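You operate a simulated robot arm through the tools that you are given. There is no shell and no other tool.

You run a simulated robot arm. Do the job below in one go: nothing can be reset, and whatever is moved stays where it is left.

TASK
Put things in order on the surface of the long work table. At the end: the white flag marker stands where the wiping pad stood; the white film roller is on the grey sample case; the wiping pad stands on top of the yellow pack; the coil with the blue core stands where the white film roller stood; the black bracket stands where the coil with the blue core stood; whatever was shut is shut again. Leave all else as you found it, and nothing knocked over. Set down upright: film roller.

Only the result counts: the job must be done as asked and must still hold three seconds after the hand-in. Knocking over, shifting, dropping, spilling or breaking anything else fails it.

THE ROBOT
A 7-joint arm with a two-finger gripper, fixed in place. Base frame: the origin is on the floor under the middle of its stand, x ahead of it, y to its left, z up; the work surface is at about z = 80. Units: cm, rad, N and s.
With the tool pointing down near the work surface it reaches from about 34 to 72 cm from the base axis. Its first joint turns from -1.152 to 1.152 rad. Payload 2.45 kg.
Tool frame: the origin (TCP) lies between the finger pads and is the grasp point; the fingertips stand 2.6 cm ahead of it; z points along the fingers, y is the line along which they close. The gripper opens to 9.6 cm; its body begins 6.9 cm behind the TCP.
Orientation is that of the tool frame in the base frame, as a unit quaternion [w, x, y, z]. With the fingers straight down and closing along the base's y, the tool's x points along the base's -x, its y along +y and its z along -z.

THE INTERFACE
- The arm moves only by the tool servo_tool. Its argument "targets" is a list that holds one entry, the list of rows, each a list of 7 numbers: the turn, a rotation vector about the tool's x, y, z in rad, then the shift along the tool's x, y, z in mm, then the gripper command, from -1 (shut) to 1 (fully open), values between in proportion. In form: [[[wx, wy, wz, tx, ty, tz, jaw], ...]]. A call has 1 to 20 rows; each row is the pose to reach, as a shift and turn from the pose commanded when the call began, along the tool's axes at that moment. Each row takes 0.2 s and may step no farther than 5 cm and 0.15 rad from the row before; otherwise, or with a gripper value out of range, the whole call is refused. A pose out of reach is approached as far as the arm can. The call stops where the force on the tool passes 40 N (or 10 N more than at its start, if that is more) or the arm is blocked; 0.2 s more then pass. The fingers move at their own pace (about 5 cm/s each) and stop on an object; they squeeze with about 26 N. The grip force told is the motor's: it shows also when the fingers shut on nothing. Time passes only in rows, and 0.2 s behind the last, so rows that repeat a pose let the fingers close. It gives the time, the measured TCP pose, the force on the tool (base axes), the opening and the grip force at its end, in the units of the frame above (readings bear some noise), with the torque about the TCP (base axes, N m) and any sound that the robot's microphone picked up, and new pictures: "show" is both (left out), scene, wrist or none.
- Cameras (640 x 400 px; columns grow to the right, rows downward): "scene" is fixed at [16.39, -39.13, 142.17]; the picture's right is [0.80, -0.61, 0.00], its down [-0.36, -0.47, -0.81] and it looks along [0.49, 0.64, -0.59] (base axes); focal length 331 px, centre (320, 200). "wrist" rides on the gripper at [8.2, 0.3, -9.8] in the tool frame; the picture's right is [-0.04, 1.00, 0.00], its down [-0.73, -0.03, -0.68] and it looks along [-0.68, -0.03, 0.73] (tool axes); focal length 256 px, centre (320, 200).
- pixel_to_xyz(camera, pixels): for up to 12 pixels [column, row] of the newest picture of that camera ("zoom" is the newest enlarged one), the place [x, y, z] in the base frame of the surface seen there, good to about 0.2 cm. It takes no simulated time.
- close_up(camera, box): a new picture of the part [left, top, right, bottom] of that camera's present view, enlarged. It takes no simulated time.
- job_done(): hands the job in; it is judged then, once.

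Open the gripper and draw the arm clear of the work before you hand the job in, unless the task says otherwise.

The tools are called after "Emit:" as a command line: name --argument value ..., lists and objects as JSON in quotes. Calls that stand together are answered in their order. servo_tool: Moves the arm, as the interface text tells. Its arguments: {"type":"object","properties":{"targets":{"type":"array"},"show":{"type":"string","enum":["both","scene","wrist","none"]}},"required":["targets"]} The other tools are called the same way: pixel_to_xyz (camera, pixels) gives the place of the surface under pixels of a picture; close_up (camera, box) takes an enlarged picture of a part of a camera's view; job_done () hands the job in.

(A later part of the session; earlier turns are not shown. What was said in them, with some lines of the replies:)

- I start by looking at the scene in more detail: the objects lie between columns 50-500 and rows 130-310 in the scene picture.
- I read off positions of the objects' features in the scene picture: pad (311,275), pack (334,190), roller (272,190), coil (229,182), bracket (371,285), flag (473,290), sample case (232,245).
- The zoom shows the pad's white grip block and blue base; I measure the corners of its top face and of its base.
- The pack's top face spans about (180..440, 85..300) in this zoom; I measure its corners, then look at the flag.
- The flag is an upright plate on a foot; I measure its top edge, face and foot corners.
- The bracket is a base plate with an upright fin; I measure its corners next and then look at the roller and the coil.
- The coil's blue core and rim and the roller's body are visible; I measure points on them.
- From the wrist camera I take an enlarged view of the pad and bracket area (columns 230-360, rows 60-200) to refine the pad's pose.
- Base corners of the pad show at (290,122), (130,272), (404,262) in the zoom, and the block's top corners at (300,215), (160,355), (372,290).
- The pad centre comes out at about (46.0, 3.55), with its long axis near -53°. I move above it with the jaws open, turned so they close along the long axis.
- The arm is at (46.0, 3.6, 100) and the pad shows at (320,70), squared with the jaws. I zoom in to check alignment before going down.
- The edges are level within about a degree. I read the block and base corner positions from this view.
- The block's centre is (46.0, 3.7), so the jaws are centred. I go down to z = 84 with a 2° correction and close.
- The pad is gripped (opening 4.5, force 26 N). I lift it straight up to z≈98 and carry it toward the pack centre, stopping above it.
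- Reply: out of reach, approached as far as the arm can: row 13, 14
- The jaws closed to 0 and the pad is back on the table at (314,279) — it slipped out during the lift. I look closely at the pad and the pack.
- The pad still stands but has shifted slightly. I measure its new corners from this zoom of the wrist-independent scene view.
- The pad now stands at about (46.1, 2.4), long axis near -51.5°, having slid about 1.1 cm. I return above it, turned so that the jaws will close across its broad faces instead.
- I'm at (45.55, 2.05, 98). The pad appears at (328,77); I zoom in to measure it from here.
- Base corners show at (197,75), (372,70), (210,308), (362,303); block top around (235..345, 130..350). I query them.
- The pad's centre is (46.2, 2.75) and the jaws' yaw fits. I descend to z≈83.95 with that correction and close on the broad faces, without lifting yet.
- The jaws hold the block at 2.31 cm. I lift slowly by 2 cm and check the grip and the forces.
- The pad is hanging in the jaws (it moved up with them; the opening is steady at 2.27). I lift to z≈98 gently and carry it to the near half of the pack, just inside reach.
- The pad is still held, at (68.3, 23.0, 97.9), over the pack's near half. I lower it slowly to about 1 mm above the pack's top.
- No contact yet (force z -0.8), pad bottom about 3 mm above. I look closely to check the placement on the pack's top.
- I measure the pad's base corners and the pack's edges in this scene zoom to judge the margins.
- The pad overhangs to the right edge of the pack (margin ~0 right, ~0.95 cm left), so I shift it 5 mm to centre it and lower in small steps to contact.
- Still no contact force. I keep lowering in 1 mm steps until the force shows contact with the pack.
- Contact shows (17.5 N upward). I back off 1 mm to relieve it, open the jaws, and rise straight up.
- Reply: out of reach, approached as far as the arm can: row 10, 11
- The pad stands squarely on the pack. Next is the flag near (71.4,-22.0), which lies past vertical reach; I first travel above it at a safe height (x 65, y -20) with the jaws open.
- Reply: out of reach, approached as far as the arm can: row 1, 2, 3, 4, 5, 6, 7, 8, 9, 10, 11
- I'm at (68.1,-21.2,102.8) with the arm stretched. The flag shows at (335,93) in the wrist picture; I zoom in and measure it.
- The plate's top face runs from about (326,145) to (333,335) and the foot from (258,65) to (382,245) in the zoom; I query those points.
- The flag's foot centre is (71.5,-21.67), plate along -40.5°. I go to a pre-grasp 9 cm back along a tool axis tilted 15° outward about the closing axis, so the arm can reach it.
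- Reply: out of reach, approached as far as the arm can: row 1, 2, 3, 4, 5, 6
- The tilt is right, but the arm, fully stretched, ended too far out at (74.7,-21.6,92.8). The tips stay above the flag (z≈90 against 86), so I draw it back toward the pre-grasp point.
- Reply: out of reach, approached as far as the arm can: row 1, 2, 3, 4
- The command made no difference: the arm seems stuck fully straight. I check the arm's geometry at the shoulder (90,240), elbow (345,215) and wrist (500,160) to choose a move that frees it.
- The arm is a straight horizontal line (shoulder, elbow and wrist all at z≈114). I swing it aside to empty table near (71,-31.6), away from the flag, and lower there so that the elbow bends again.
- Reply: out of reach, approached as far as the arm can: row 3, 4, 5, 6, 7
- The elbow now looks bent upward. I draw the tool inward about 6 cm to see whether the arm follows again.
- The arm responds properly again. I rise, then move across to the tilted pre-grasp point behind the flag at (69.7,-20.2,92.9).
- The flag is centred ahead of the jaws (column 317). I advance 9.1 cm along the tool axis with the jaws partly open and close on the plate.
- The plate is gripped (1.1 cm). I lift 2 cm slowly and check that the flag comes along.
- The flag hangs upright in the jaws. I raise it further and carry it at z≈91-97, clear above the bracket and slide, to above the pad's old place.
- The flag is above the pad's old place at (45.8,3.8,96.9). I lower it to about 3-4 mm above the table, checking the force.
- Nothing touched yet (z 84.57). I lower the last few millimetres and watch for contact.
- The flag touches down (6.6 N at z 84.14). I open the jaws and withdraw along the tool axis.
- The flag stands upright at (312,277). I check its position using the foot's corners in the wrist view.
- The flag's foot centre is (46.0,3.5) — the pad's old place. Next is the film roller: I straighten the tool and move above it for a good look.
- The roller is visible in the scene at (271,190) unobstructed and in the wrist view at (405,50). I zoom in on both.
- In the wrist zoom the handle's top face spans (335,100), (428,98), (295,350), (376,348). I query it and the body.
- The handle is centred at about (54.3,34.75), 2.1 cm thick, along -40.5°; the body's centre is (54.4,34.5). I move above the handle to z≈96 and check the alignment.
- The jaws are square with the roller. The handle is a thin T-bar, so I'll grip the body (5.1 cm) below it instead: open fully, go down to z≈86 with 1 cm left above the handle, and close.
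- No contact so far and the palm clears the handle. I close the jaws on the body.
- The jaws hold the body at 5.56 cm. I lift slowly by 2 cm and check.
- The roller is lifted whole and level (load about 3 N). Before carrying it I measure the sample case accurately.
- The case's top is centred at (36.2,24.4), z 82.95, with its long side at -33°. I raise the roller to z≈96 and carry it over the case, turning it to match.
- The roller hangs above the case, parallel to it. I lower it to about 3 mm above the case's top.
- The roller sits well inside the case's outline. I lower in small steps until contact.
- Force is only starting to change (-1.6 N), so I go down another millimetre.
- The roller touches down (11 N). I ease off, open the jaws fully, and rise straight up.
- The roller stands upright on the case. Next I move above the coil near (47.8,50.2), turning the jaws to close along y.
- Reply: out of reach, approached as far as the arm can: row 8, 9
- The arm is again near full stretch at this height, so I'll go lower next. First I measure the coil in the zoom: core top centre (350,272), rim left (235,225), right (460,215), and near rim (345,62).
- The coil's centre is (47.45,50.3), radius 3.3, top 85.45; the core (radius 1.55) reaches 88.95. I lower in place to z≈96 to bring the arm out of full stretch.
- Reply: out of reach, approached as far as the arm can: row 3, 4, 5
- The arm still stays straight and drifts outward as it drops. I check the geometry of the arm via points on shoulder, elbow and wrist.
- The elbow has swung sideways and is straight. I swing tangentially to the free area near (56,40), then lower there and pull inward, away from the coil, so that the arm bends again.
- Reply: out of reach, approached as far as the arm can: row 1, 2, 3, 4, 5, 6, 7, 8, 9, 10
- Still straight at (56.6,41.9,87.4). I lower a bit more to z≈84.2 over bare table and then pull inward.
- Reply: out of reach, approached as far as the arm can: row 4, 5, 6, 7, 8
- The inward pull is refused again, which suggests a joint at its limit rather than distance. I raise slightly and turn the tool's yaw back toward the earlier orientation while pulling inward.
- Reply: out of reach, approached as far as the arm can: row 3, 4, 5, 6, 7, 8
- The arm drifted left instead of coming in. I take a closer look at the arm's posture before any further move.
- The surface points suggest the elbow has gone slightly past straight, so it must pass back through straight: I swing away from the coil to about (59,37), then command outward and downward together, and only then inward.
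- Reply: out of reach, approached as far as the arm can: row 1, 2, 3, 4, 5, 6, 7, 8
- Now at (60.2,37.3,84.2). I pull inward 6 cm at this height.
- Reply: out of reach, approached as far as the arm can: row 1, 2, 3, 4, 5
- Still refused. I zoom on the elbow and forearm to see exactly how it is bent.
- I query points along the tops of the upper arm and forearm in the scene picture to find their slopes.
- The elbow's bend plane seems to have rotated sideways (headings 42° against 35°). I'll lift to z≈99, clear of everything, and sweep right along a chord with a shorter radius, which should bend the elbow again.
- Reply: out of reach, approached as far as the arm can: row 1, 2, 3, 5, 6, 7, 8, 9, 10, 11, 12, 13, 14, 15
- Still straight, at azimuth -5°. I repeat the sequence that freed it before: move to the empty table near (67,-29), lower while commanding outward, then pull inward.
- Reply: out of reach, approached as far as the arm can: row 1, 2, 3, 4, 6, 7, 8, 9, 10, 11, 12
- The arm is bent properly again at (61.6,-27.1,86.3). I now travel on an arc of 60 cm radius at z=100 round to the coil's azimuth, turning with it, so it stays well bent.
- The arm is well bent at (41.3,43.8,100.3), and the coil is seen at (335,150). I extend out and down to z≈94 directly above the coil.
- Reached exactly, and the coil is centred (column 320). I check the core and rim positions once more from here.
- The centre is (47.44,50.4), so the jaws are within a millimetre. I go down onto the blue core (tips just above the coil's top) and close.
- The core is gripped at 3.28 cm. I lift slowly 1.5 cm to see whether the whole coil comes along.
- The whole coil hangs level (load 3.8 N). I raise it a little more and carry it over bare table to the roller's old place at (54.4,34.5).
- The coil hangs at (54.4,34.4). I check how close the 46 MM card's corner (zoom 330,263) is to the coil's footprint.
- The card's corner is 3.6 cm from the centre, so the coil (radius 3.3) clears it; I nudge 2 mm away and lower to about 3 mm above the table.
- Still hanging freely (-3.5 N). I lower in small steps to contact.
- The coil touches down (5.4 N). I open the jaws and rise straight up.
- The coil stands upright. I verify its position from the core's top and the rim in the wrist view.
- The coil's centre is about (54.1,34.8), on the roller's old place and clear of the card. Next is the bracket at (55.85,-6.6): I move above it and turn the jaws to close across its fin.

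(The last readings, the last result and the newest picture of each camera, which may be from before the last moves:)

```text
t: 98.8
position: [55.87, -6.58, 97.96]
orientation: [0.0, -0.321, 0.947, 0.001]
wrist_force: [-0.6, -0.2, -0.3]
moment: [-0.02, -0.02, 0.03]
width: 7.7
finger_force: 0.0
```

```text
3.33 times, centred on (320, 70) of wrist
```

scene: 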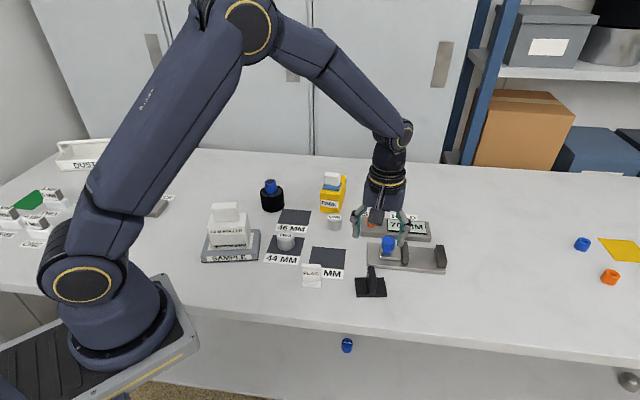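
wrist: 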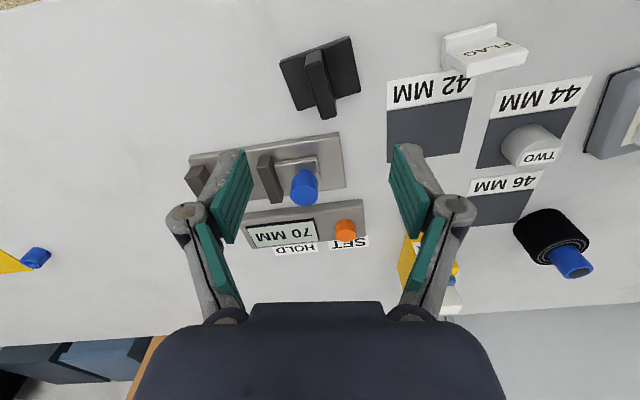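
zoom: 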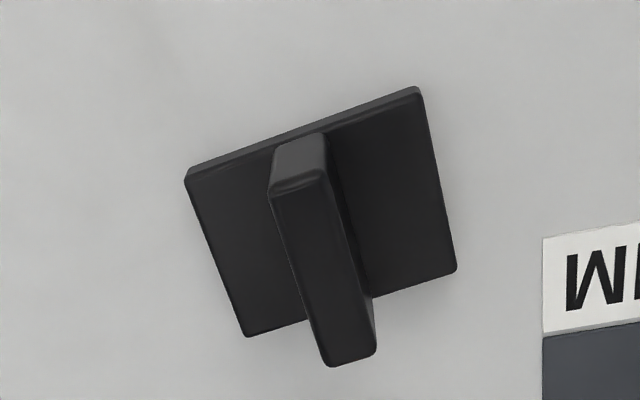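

The bracket looks rotated about 17° against the jaws, so I measure its fin and base corners here.

Emit:
pixel_to_xyz --camera "zoom" --pixels '[[280, 192], [325, 182], [330, 360], [370, 348], [188, 182], [416, 97], [248, 330], [452, 268], [325, 270], [190, 172], [418, 90]]'

```text
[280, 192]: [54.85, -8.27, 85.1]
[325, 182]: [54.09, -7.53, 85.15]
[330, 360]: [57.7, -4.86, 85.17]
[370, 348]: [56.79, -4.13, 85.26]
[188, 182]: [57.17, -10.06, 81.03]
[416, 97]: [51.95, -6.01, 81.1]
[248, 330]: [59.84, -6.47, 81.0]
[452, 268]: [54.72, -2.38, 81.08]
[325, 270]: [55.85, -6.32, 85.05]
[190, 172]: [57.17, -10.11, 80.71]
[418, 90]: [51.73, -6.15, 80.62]
```

The fin runs at about 52° with its centre at (55.87,-6.4), so the jaws need 15° more yaw. I turn and lower to z≈92, then check the alignment again.

Emit:
servo_tool --targets '[[[0, 0, -0.09, 0, 0, 10, 0.3], [0, 0, -0.18, -0.5, 0.7, 25, 0.3], [0, 0, -0.262, -1.1, 1.4, 45, 0.3], [0, 0, -0.262, -1.1, 1.4, 60, 0.3], [0, 0, -0.262, -1.1, 1.4, 60, 0.3]]]'

Emit:
close_up --camera "wrist" --box '[240, 10, 400, 170]'

```text
t: 100.0
position: [55.93, -6.4, 91.78]
orientation: [0.0, -0.442, 0.897, 0.0]
wrist_force: [-0.1, -0.6, 0.2]
moment: [-0.01, 0.0, -0.02]
width: 6.24
finger_force: 0.0
```

scene: 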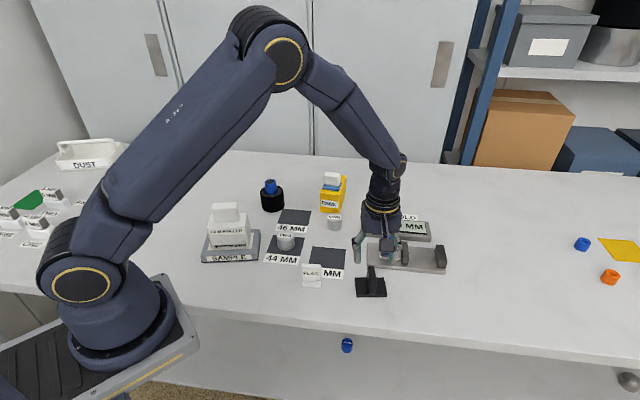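
wrist: 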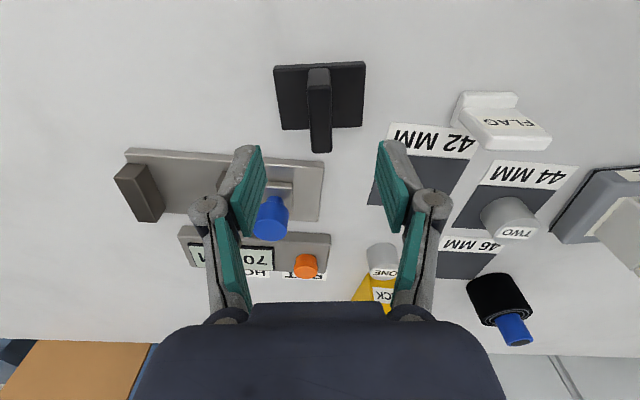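

```text
2.50 times, centred on (320, 90) of wrist
```

zoom: 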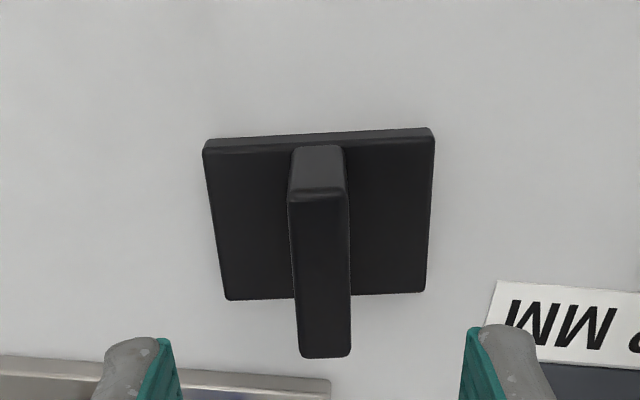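

The fin is now square with and centred between the jaws. I go down to z≈83.9 and close on the fin.

Emit:
servo_tool --targets '[[[0, 0, 0, 0, 0, 25, 0.3], [0, 0, 0, 0, 0, 50, 0.3], [0, 0, 0, 0, 0, 70, 0.3], [0, 0, 0, 0, 0, 78.5, 0.3], [0, 0, 0, 0, 0, 78.5, 0.3], [0, 0, 0, 0, 0, 78.5, -1], [0, 0, 0, 0, 0, 78.5, -1], [0, 0, 0, 0, 0, 78.5, -1], [0, 0, 0, 0, 0, 78.5, -1], [0, 0, 0, 0, 0, 78.5, -1], [0, 0, 0, 0, 0, 78.5, -1]]]'

Emit:
close_up --camera "wrist" --box '[240, 70, 400, 250]'

```text
t: 102.4
position: [55.85, -6.35, 84.09]
orientation: [0.0, -0.441, 0.898, 0.0]
wrist_force: [0.0, -0.2, 0.6]
moment: [-0.02, 0.02, -0.02]
width: 1.58
finger_force: 26.0
```

scene: 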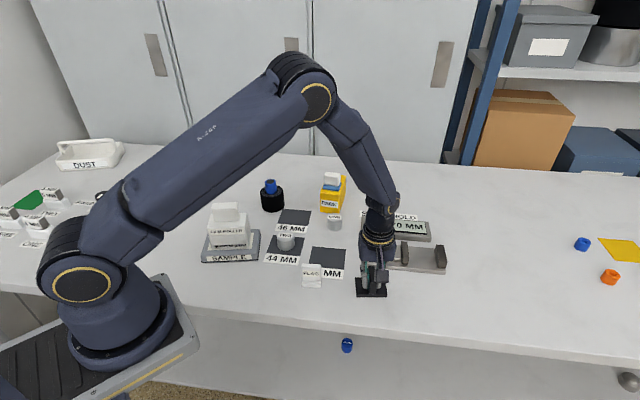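
wrist: 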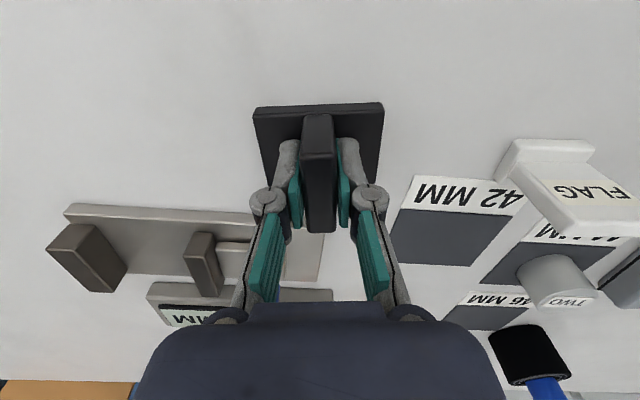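

```text
2.22 times, centred on (320, 160) of wrist
```

zoom: 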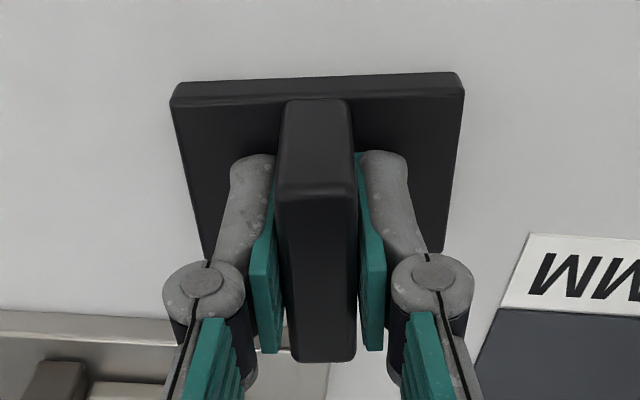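

The fin is gripped (1.58 cm). I lift slowly by 2 cm to check.

Emit:
servo_tool --targets '[[[0, 0, 0, 0, 0, -2, -1], [0, 0, 0, 0, 0, -5, -1], [0, 0, 0, 0, 0, -9, -1], [0, 0, 0, 0, 0, -14, -1], [0, 0, 0, 0, 0, -20, -1], [0, 0, 0, 0, 0, -20, -1]]]'

Emit:
close_up --camera "scene" --box '[330, 210, 430, 310]'

```text
t: 103.8
position: [56.05, -6.42, 86.05]
orientation: [-0.001, -0.442, 0.897, 0.001]
wrist_force: [-0.7, 0.0, -1.1]
moment: [0.0, 0.02, -0.01]
width: 1.57
finger_force: 26.2
```

scene: 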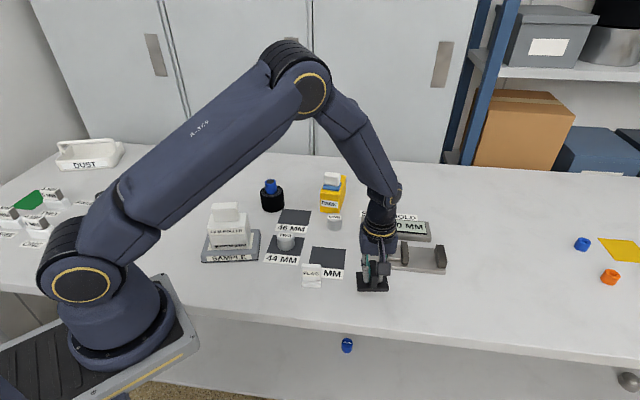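
wrist: 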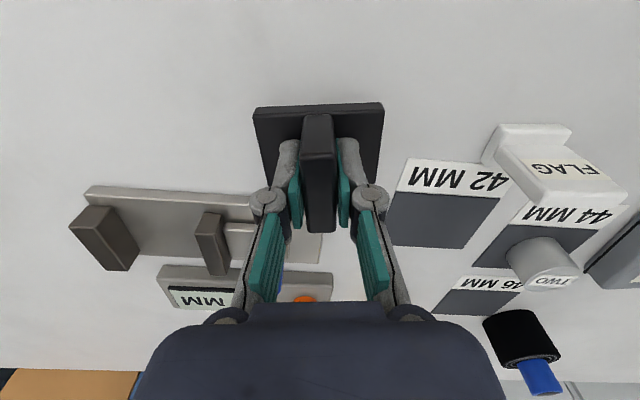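

```text
4.00 times, centred on (380, 260) of scene
```

zoom: 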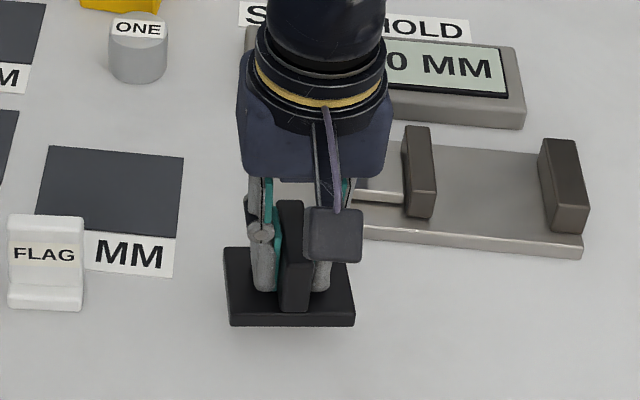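

The bracket hangs level (load ~1 N). I raise it to z≈100, above the roller and coil tops.

Emit:
servo_tool --targets '[[[0, 0, 0, 0, 0, -15, -1], [0, 0, 0, 0, 0, -40, -1], [0, 0, 0, 0, 0, -70, -1], [0, 0, 0, 0, 0, -100, -1], [0, 0, 0, 0, 0, -125, -1], [0, 0, 0, 0, 0, -139, -1], [0, 0, 0, 0, 0, -139, -1]]]' --show "wrist"

```text
t: 105.4
position: [55.87, -6.42, 99.96]
orientation: [0.0, -0.442, 0.897, 0.0]
wrist_force: [-1.3, 0.0, -2.7]
moment: [0.03, -0.01, 0.03]
width: 1.57
finger_force: 25.9
```

wrist: 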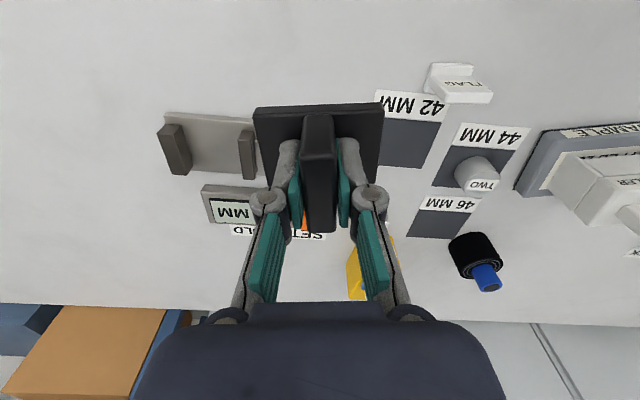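

At z≈100 with the bracket's underside near 95.9. I carry it along an arc of 56-60 cm radius, keeping its orientation, to just inside the coil's old place.

Emit:
servo_tool --targets '[[[0, 0, 0, -25.7, 13.8, 0, -1], [0, 0, 0, -50.8, 28.9, 0, -1], [0, 0, 0, -75, 45.5, 0, -1], [0, 0, 0, -98.5, 63.3, 0, -1], [0, 0, 0, -121.2, 82.4, 0, -1], [0, 0, 0, -142.9, 102.7, 0, -1], [0, 0, 0, -163.5, 124.2, 0, -1], [0, 0, 0, -183.1, 146.9, 0, -1], [0, 0, 0, -201.6, 170.5, 0, -1], [0, 0, 0, -218.9, 195.3, 0, -1], [0, 0, 0, -234.9, 221, 0, -1], [0, 0, 0, -249.7, 247.4, 0, -1], [0, 0, 0, -263.1, 274.8, 0, -1], [0, 0, 0, -275, 302.9, 0, -1], [0, 0, 0, -285.7, 331.7, 0, -1], [0, 0, 0, -294.7, 361.3, 0, -1], [0, 0, 0, -302.3, 391.2, 0, -1], [0, 0, 0, -308.3, 421.6, 0, -1], [0, 0, 0, -308.3, 421.6, 0, -1]]]'

```text
t: 109.4
position: [41.31, 43.52, 99.85]
orientation: [-0.001, -0.441, 0.898, 0.0]
wrist_force: [0.3, -1.4, -2.4]
moment: [0.02, -0.03, 0.0]
width: 1.54
finger_force: 25.9
```

scene: 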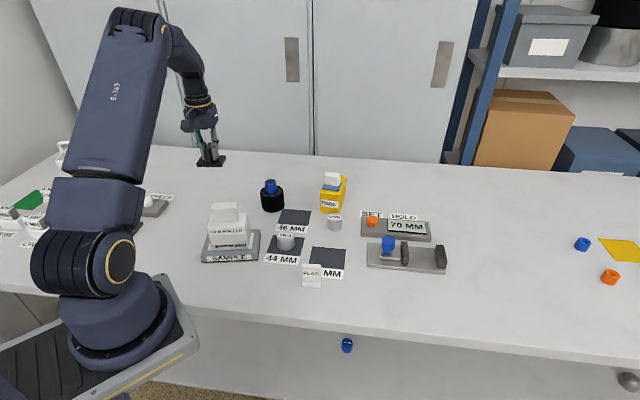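
wrist: 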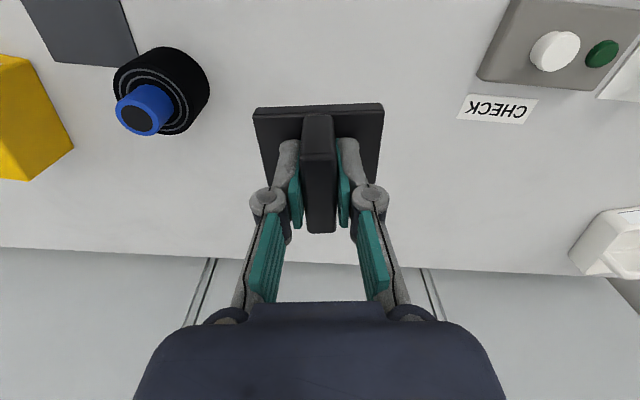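

At (41.3,43.5,99.9), still held. I extend outward and down together to z≈93 above the coil's old place.

Emit:
servo_tool --targets '[[[0, 0, 0, -12, -0.9, 9, -1], [0, 0, 0, -32, -2.4, 24, -1], [0, 0, 0, -54, -4, 41, -1], [0, 0, 0, -76, -5.7, 57, -1], [0, 0, 0, -91.1, -6.8, 68.5, -1], [0, 0, 0, -91.1, -6.8, 68.5, -1]]]'

Emit:
close_up --camera "scene" --box '[180, 100, 300, 220]'

```text
t: 110.8
position: [47.32, 50.43, 92.87]
orientation: [0.0, -0.442, 0.897, -0.001]
wrist_force: [0.2, -0.1, -2.4]
moment: [0.01, 0.01, -0.01]
width: 1.58
finger_force: 26.2
```

scene: 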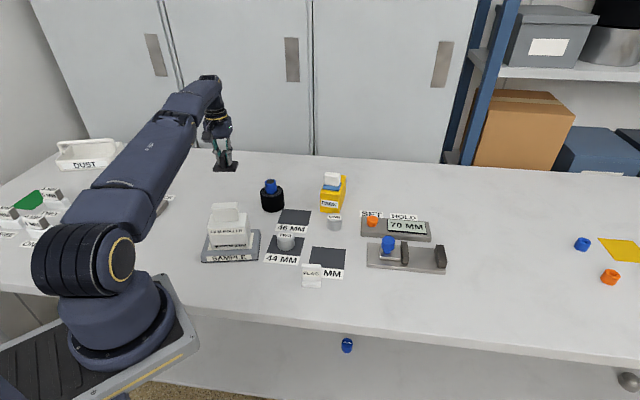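
wrist: 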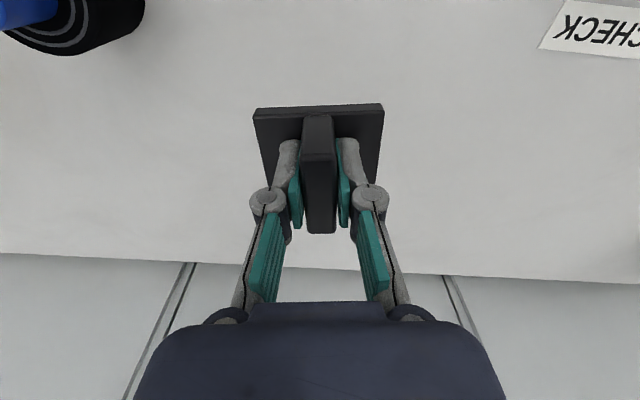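

```text
3.33 times, centred on (240, 160) of scene
```

zoom: 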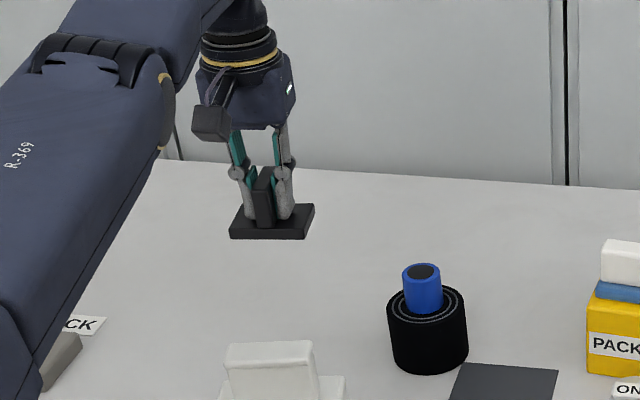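

Above the target at (47.3,50.4,92.9). I lower to about 3 mm above the table.

Emit:
servo_tool --targets '[[[0, 0, 0, 0, 0, 15, -1], [0, 0, 0, 0, 0, 38, -1], [0, 0, 0, 0, 0, 60, -1], [0, 0, 0, 0, 0, 76, -1], [0, 0, 0, 0, 0, 84, -1], [0, 0, 0, 0, 0, 84, -1]]]' --show "scene"

```text
t: 112.2
position: [47.17, 50.32, 84.58]
orientation: [0.0, -0.442, 0.897, -0.001]
wrist_force: [0.0, 0.2, -2.2]
moment: [0.01, -0.02, 0.03]
width: 1.56
finger_force: 26.4
out of reach, approached as far as the arm can: row 3, 4, 5, 6
```

scene: 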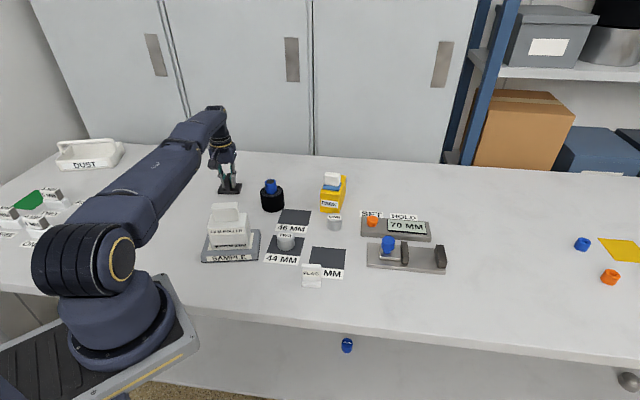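

The arm is at its reach limit here, but only 2-3 mm short of the spot (47.2,50.3). I lower the last few millimetres until contact.

Emit:
servo_tool --targets '[[[0, 0, 0, 0, 0, 1.5, -1], [0, 0, 0, 0, 0, 3, -1], [0, 0, 0, 0, 0, 4.2, -1], [0, 0, 0, 0, 0, 4.2, -1]]]' --show "none"

```text
t: 113.2
position: [47.08, 50.15, 84.32]
orientation: [0.0, -0.442, 0.897, 0.0]
wrist_force: [0.2, -0.1, -1.1]
moment: [-0.02, 0.02, -0.01]
width: 1.56
finger_force: 25.8
```

No contact yet (-1.1 N at z 84.3). I go down another 2.5 mm.

Emit:
servo_tool --targets '[[[0, 0, 0, 0, 0, 1, -1], [0, 0, 0, 0, 0, 2, -1], [0, 0, 0, 0, 0, 2.5, -1], [0, 0, 0, 0, 0, 2.5, -1]]]' --show "none"

```text
t: 114.2
position: [47.19, 50.24, 84.11]
orientation: [0.001, -0.442, 0.897, -0.001]
wrist_force: [0.2, 0.0, -1.1]
moment: [0.02, -0.02, -0.01]
width: 1.56
finger_force: 25.8
```

Still free at z 84.1, so I continue by another 2 mm.

Emit:
servo_tool --targets '[[[0, 0, 0, 0, 0, 0.7, -1], [0, 0, 0, 0, 0, 1.4, -1], [0, 0, 0, 0, 0, 2, -1], [0, 0, 0, 0, 0, 2, -1]]]' --show "both"

Emit:
close_up --camera "scene" --box '[190, 140, 270, 220]'

```text
t: 115.2
position: [47.03, 50.21, 84.0]
orientation: [0.002, -0.442, 0.897, 0.001]
wrist_force: [-2.4, -3.0, 16.1]
moment: [-0.13, 0.08, 0.02]
width: 1.6
finger_force: 25.9
```

scene: 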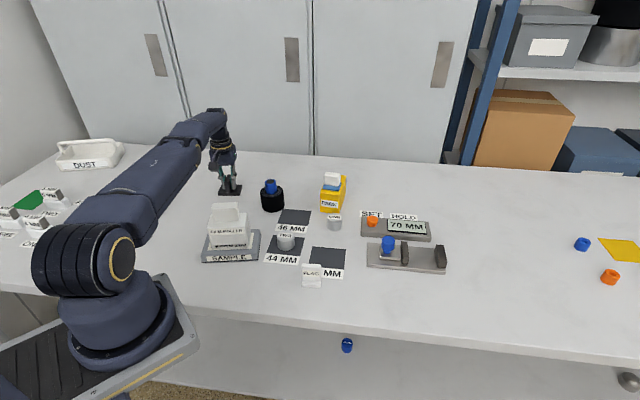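
wrist: 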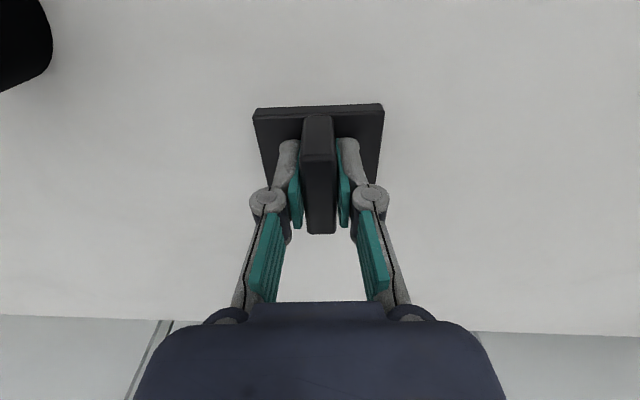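

```text
5.00 times, centred on (230, 180) of scene
```

zoom: 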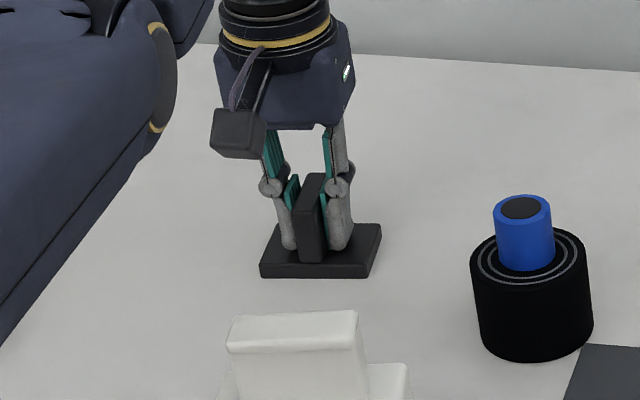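

The bracket touches down (16 N). I ease off 1 mm, open the jaws, and rise straight up.

Emit:
servo_tool --targets '[[[0, 0, 0, 0, 0, -1, -1], [0, 0, 0, 0, 0, -1, -1], [0, 0, 0, 0, 0, -1, 0.1], [0, 0, 0, 0, 0, -1, 0.1], [0, 0, 0, 0, 0, -1, 0.1], [0, 0, 0, 0, 0, -1, 0.1], [0, 0, 0, 0, 0, -10, 0.1], [0, 0, 0, 0, 0, -25, 0.1], [0, 0, 0, 0, 0, -45, 0.1], [0, 0, 0, 0, 0, -70, 0.1], [0, 0, 0, 0, 0, -70, 0.1]]]'

Emit:
close_up --camera "scene" --box '[190, 140, 270, 220]'

```text
t: 117.6
position: [47.21, 50.19, 90.96]
orientation: [0.0, -0.441, 0.897, 0.0]
wrist_force: [-0.1, 0.8, 0.7]
moment: [-0.01, -0.01, -0.01]
width: 5.28
finger_force: 0.1
```

scene: 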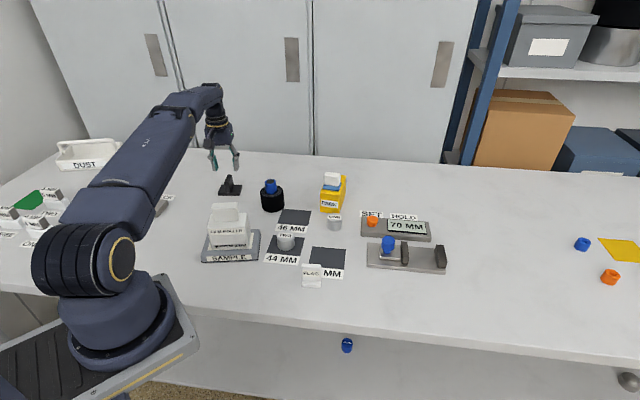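
wrist: 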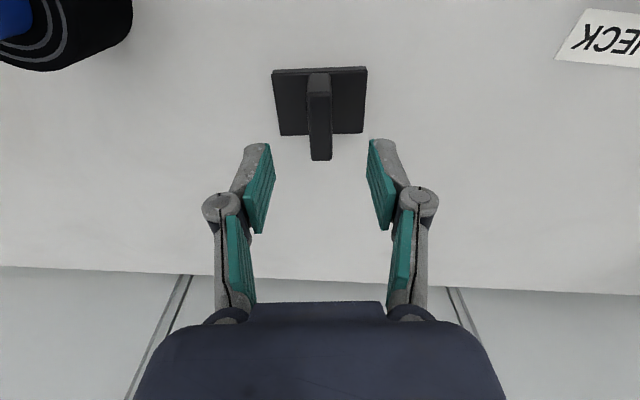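

```text
5.00 times, centred on (230, 180) of scene
```

zoom: 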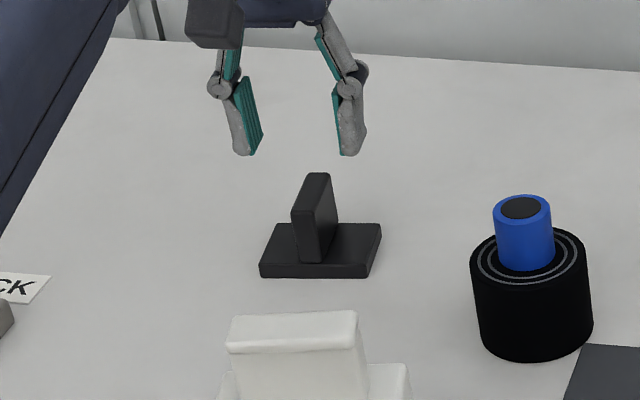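

The bracket stands upright and the arm is free. I check its base centre in the wrist view.

Emit:
close_up --camera "wrist" --box '[250, 50, 390, 170]'

Emit:
pixel_to_xyz --camera "wrist" --pixels '[[273, 73], [366, 70], [282, 132], [361, 130], [320, 120]]'

```text
3.33 times, centred on (320, 110) of wrist
```

zoom: 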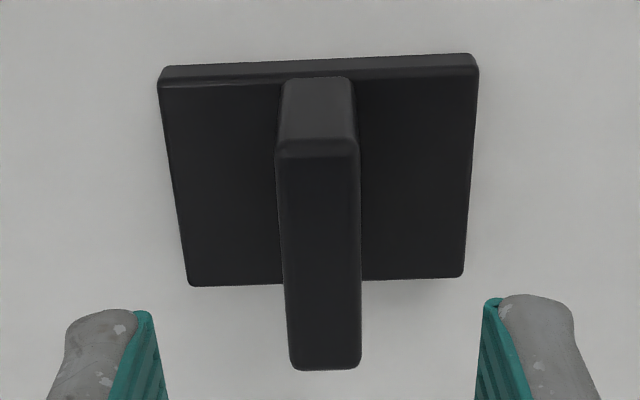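

```text
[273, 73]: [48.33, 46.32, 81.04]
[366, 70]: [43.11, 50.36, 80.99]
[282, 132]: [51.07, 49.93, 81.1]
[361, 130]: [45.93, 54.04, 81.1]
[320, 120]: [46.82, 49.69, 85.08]
```

The bracket's base centre is (47.1,50.2), within 4 mm of the coil's old spot. I now draw the arm inward and up, clear of the objects.

Emit:
servo_tool --targets '[[[0, 0, 0, 20, 2, -10, 0.5], [0, 0, 0, 45, 4.5, -30, 0.5], [0, 0, 0, 70, 7, -55, 0.5], [0, 0, 0, 95, 9.5, -80, 0.5], [0, 0, 0, 116, 11.5, -105, 0.5], [0, 0, 0, 116, 11.5, -140, 0.5], [0, 0, 0, 116, 11.5, -140, 0.5]]]'

Emit:
close_up --camera "scene" --box '[180, 150, 380, 310]'

```text
t: 119.2
position: [39.02, 41.55, 105.02]
orientation: [0.001, -0.442, 0.897, 0.0]
wrist_force: [-0.2, 0.2, 0.6]
moment: [0.01, 0.0, 0.0]
width: 7.17
finger_force: 0.0
```

scene: 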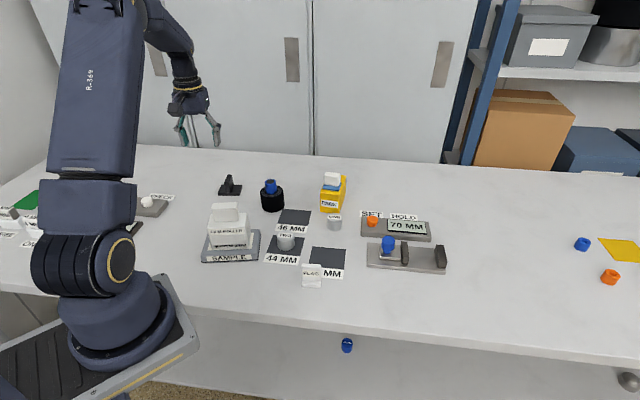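
wrist: 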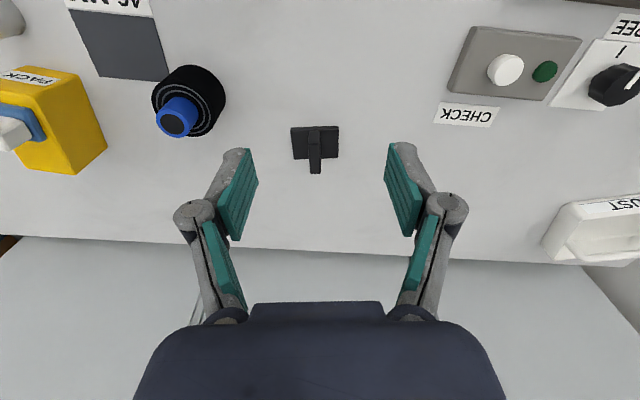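

```text
2.50 times, centred on (280, 230) of scene
```

zoom: 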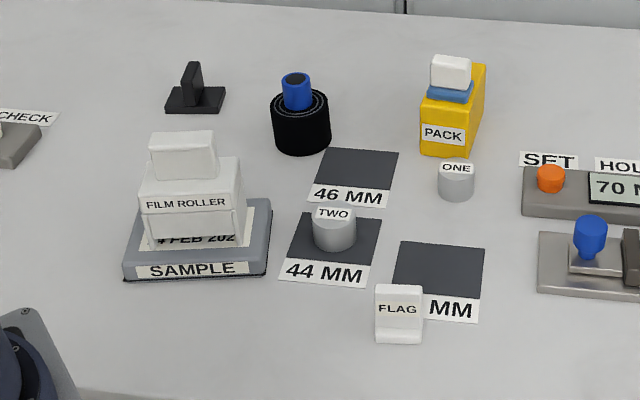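

Everything stands as intended in the overview. I double-check the coil's position against the roller's old centre (54.4,34.5).

Emit:
close_up --camera "scene" --box '[248, 170, 296, 218]'

```text
8.33 times, centred on (272, 194) of scene
```

zoom: 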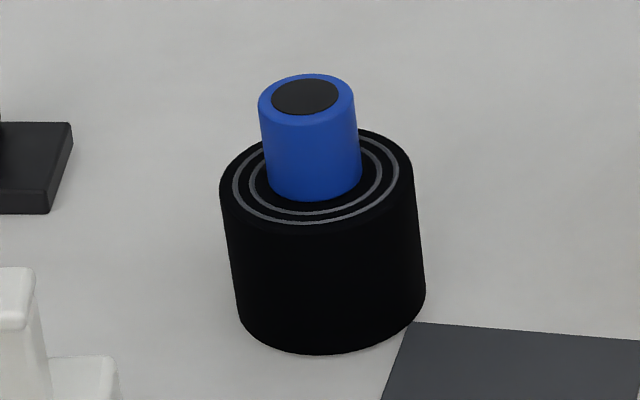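

Emit:
pixel_to_xyz --camera "zoom" --pixels '[[307, 96], [275, 98], [338, 94], [224, 190], [410, 172], [320, 228], [260, 150], [335, 348], [245, 325], [420, 300]]'

```text
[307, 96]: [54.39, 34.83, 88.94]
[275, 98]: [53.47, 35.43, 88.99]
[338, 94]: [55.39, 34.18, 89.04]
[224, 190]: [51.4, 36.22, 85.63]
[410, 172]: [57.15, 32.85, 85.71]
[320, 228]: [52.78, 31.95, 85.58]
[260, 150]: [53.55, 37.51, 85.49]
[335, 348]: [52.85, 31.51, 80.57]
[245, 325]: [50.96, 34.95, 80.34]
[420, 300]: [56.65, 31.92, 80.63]
```

The coil's centre is (54.4,34.8), right on the roller's old place. I raise the arm a little more with the jaws fully open before handing in.

Emit:
servo_tool --targets '[[[0, 0, 0, 10, 0, -25, 1], [0, 0, 0, 25, 0, -55, 1], [0, 0, 0, 40, 0, -80, 1], [0, 0, 0, 40, 0, -80, 1], [0, 0, 0, 40, 0, -80, 1]]]'

Emit:
close_up --camera "scene" --box '[180, 140, 500, 320]'

```text
t: 120.4
position: [36.64, 38.49, 112.89]
orientation: [-0.001, -0.442, 0.897, 0.0]
wrist_force: [0.1, 0.1, -0.2]
moment: [0.0, 0.0, -0.01]
width: 9.59
finger_force: 0.1
```

scene: 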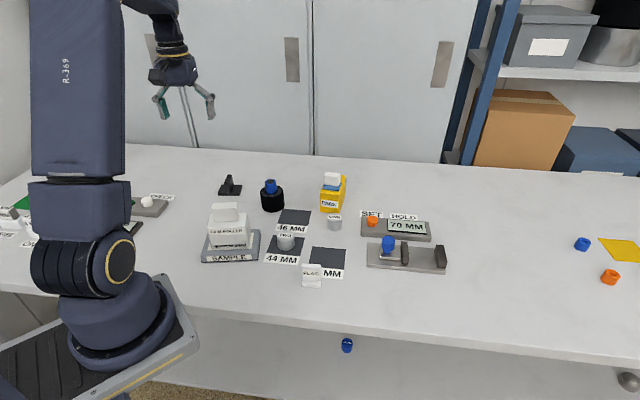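
wrist: 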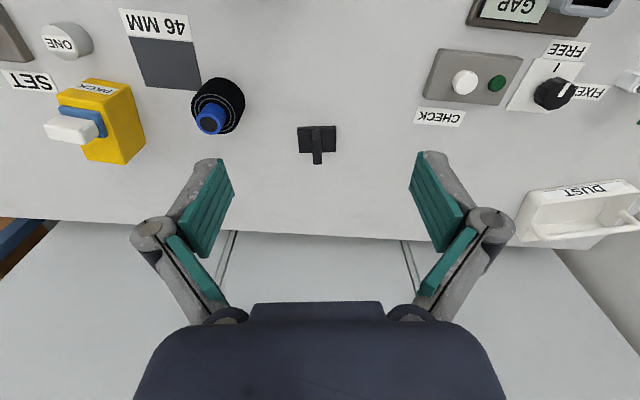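

```text
2.00 times, centred on (340, 230) of scene
```

zoom: 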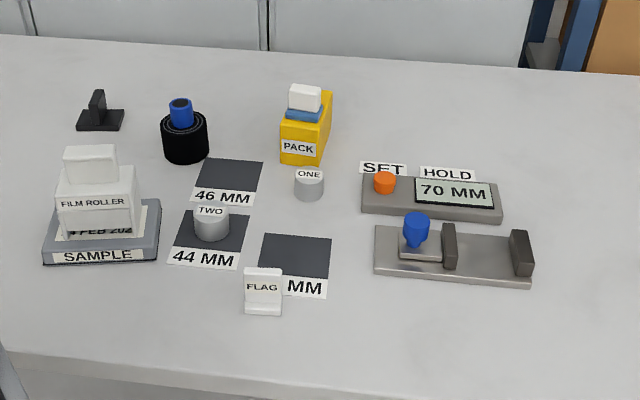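

The final pictures show every object in its place: flag at (312,277), roller on the case, pad on the pack, coil and bracket upright, and the other items where they were. The gripper is open and the arm is clear, so I hand the job in.

Emit:
job_done

```text
The job is handed in.
```

The job is handed in. Every item stands where you asked, nothing was knocked over, and all other objects are where I found them. I have no verdict back from the hand-in, so these results come from my own readings before it.

| Item | Now stands | How close |
|---|---|---|
| White flag marker | Where the wiping pad stood | Within about 1 mm |
| Film roller | On the grey sample case, upright | Within the case's top face |
| Wiping pad | On top of the yellow pack, on its near half | Fully on the pack's top |
| Coil with the blue core | Where the film roller stood | Within about 3 mm |
| Black bracket | Where the coil stood | Within about 4 mm |

- **Pad slipped once:** on the first lift the pad slid out of the jaws and shifted about 1 cm on the table, still standing. I gripped it again across its broad faces and placed it. The flag was set to the pad's original position, not the shifted one.
- **Lids and doors:** I opened nothing, and the sample case is still shut.
- **Arm:** the gripper is open and the arm is drawn up, clear of the work.
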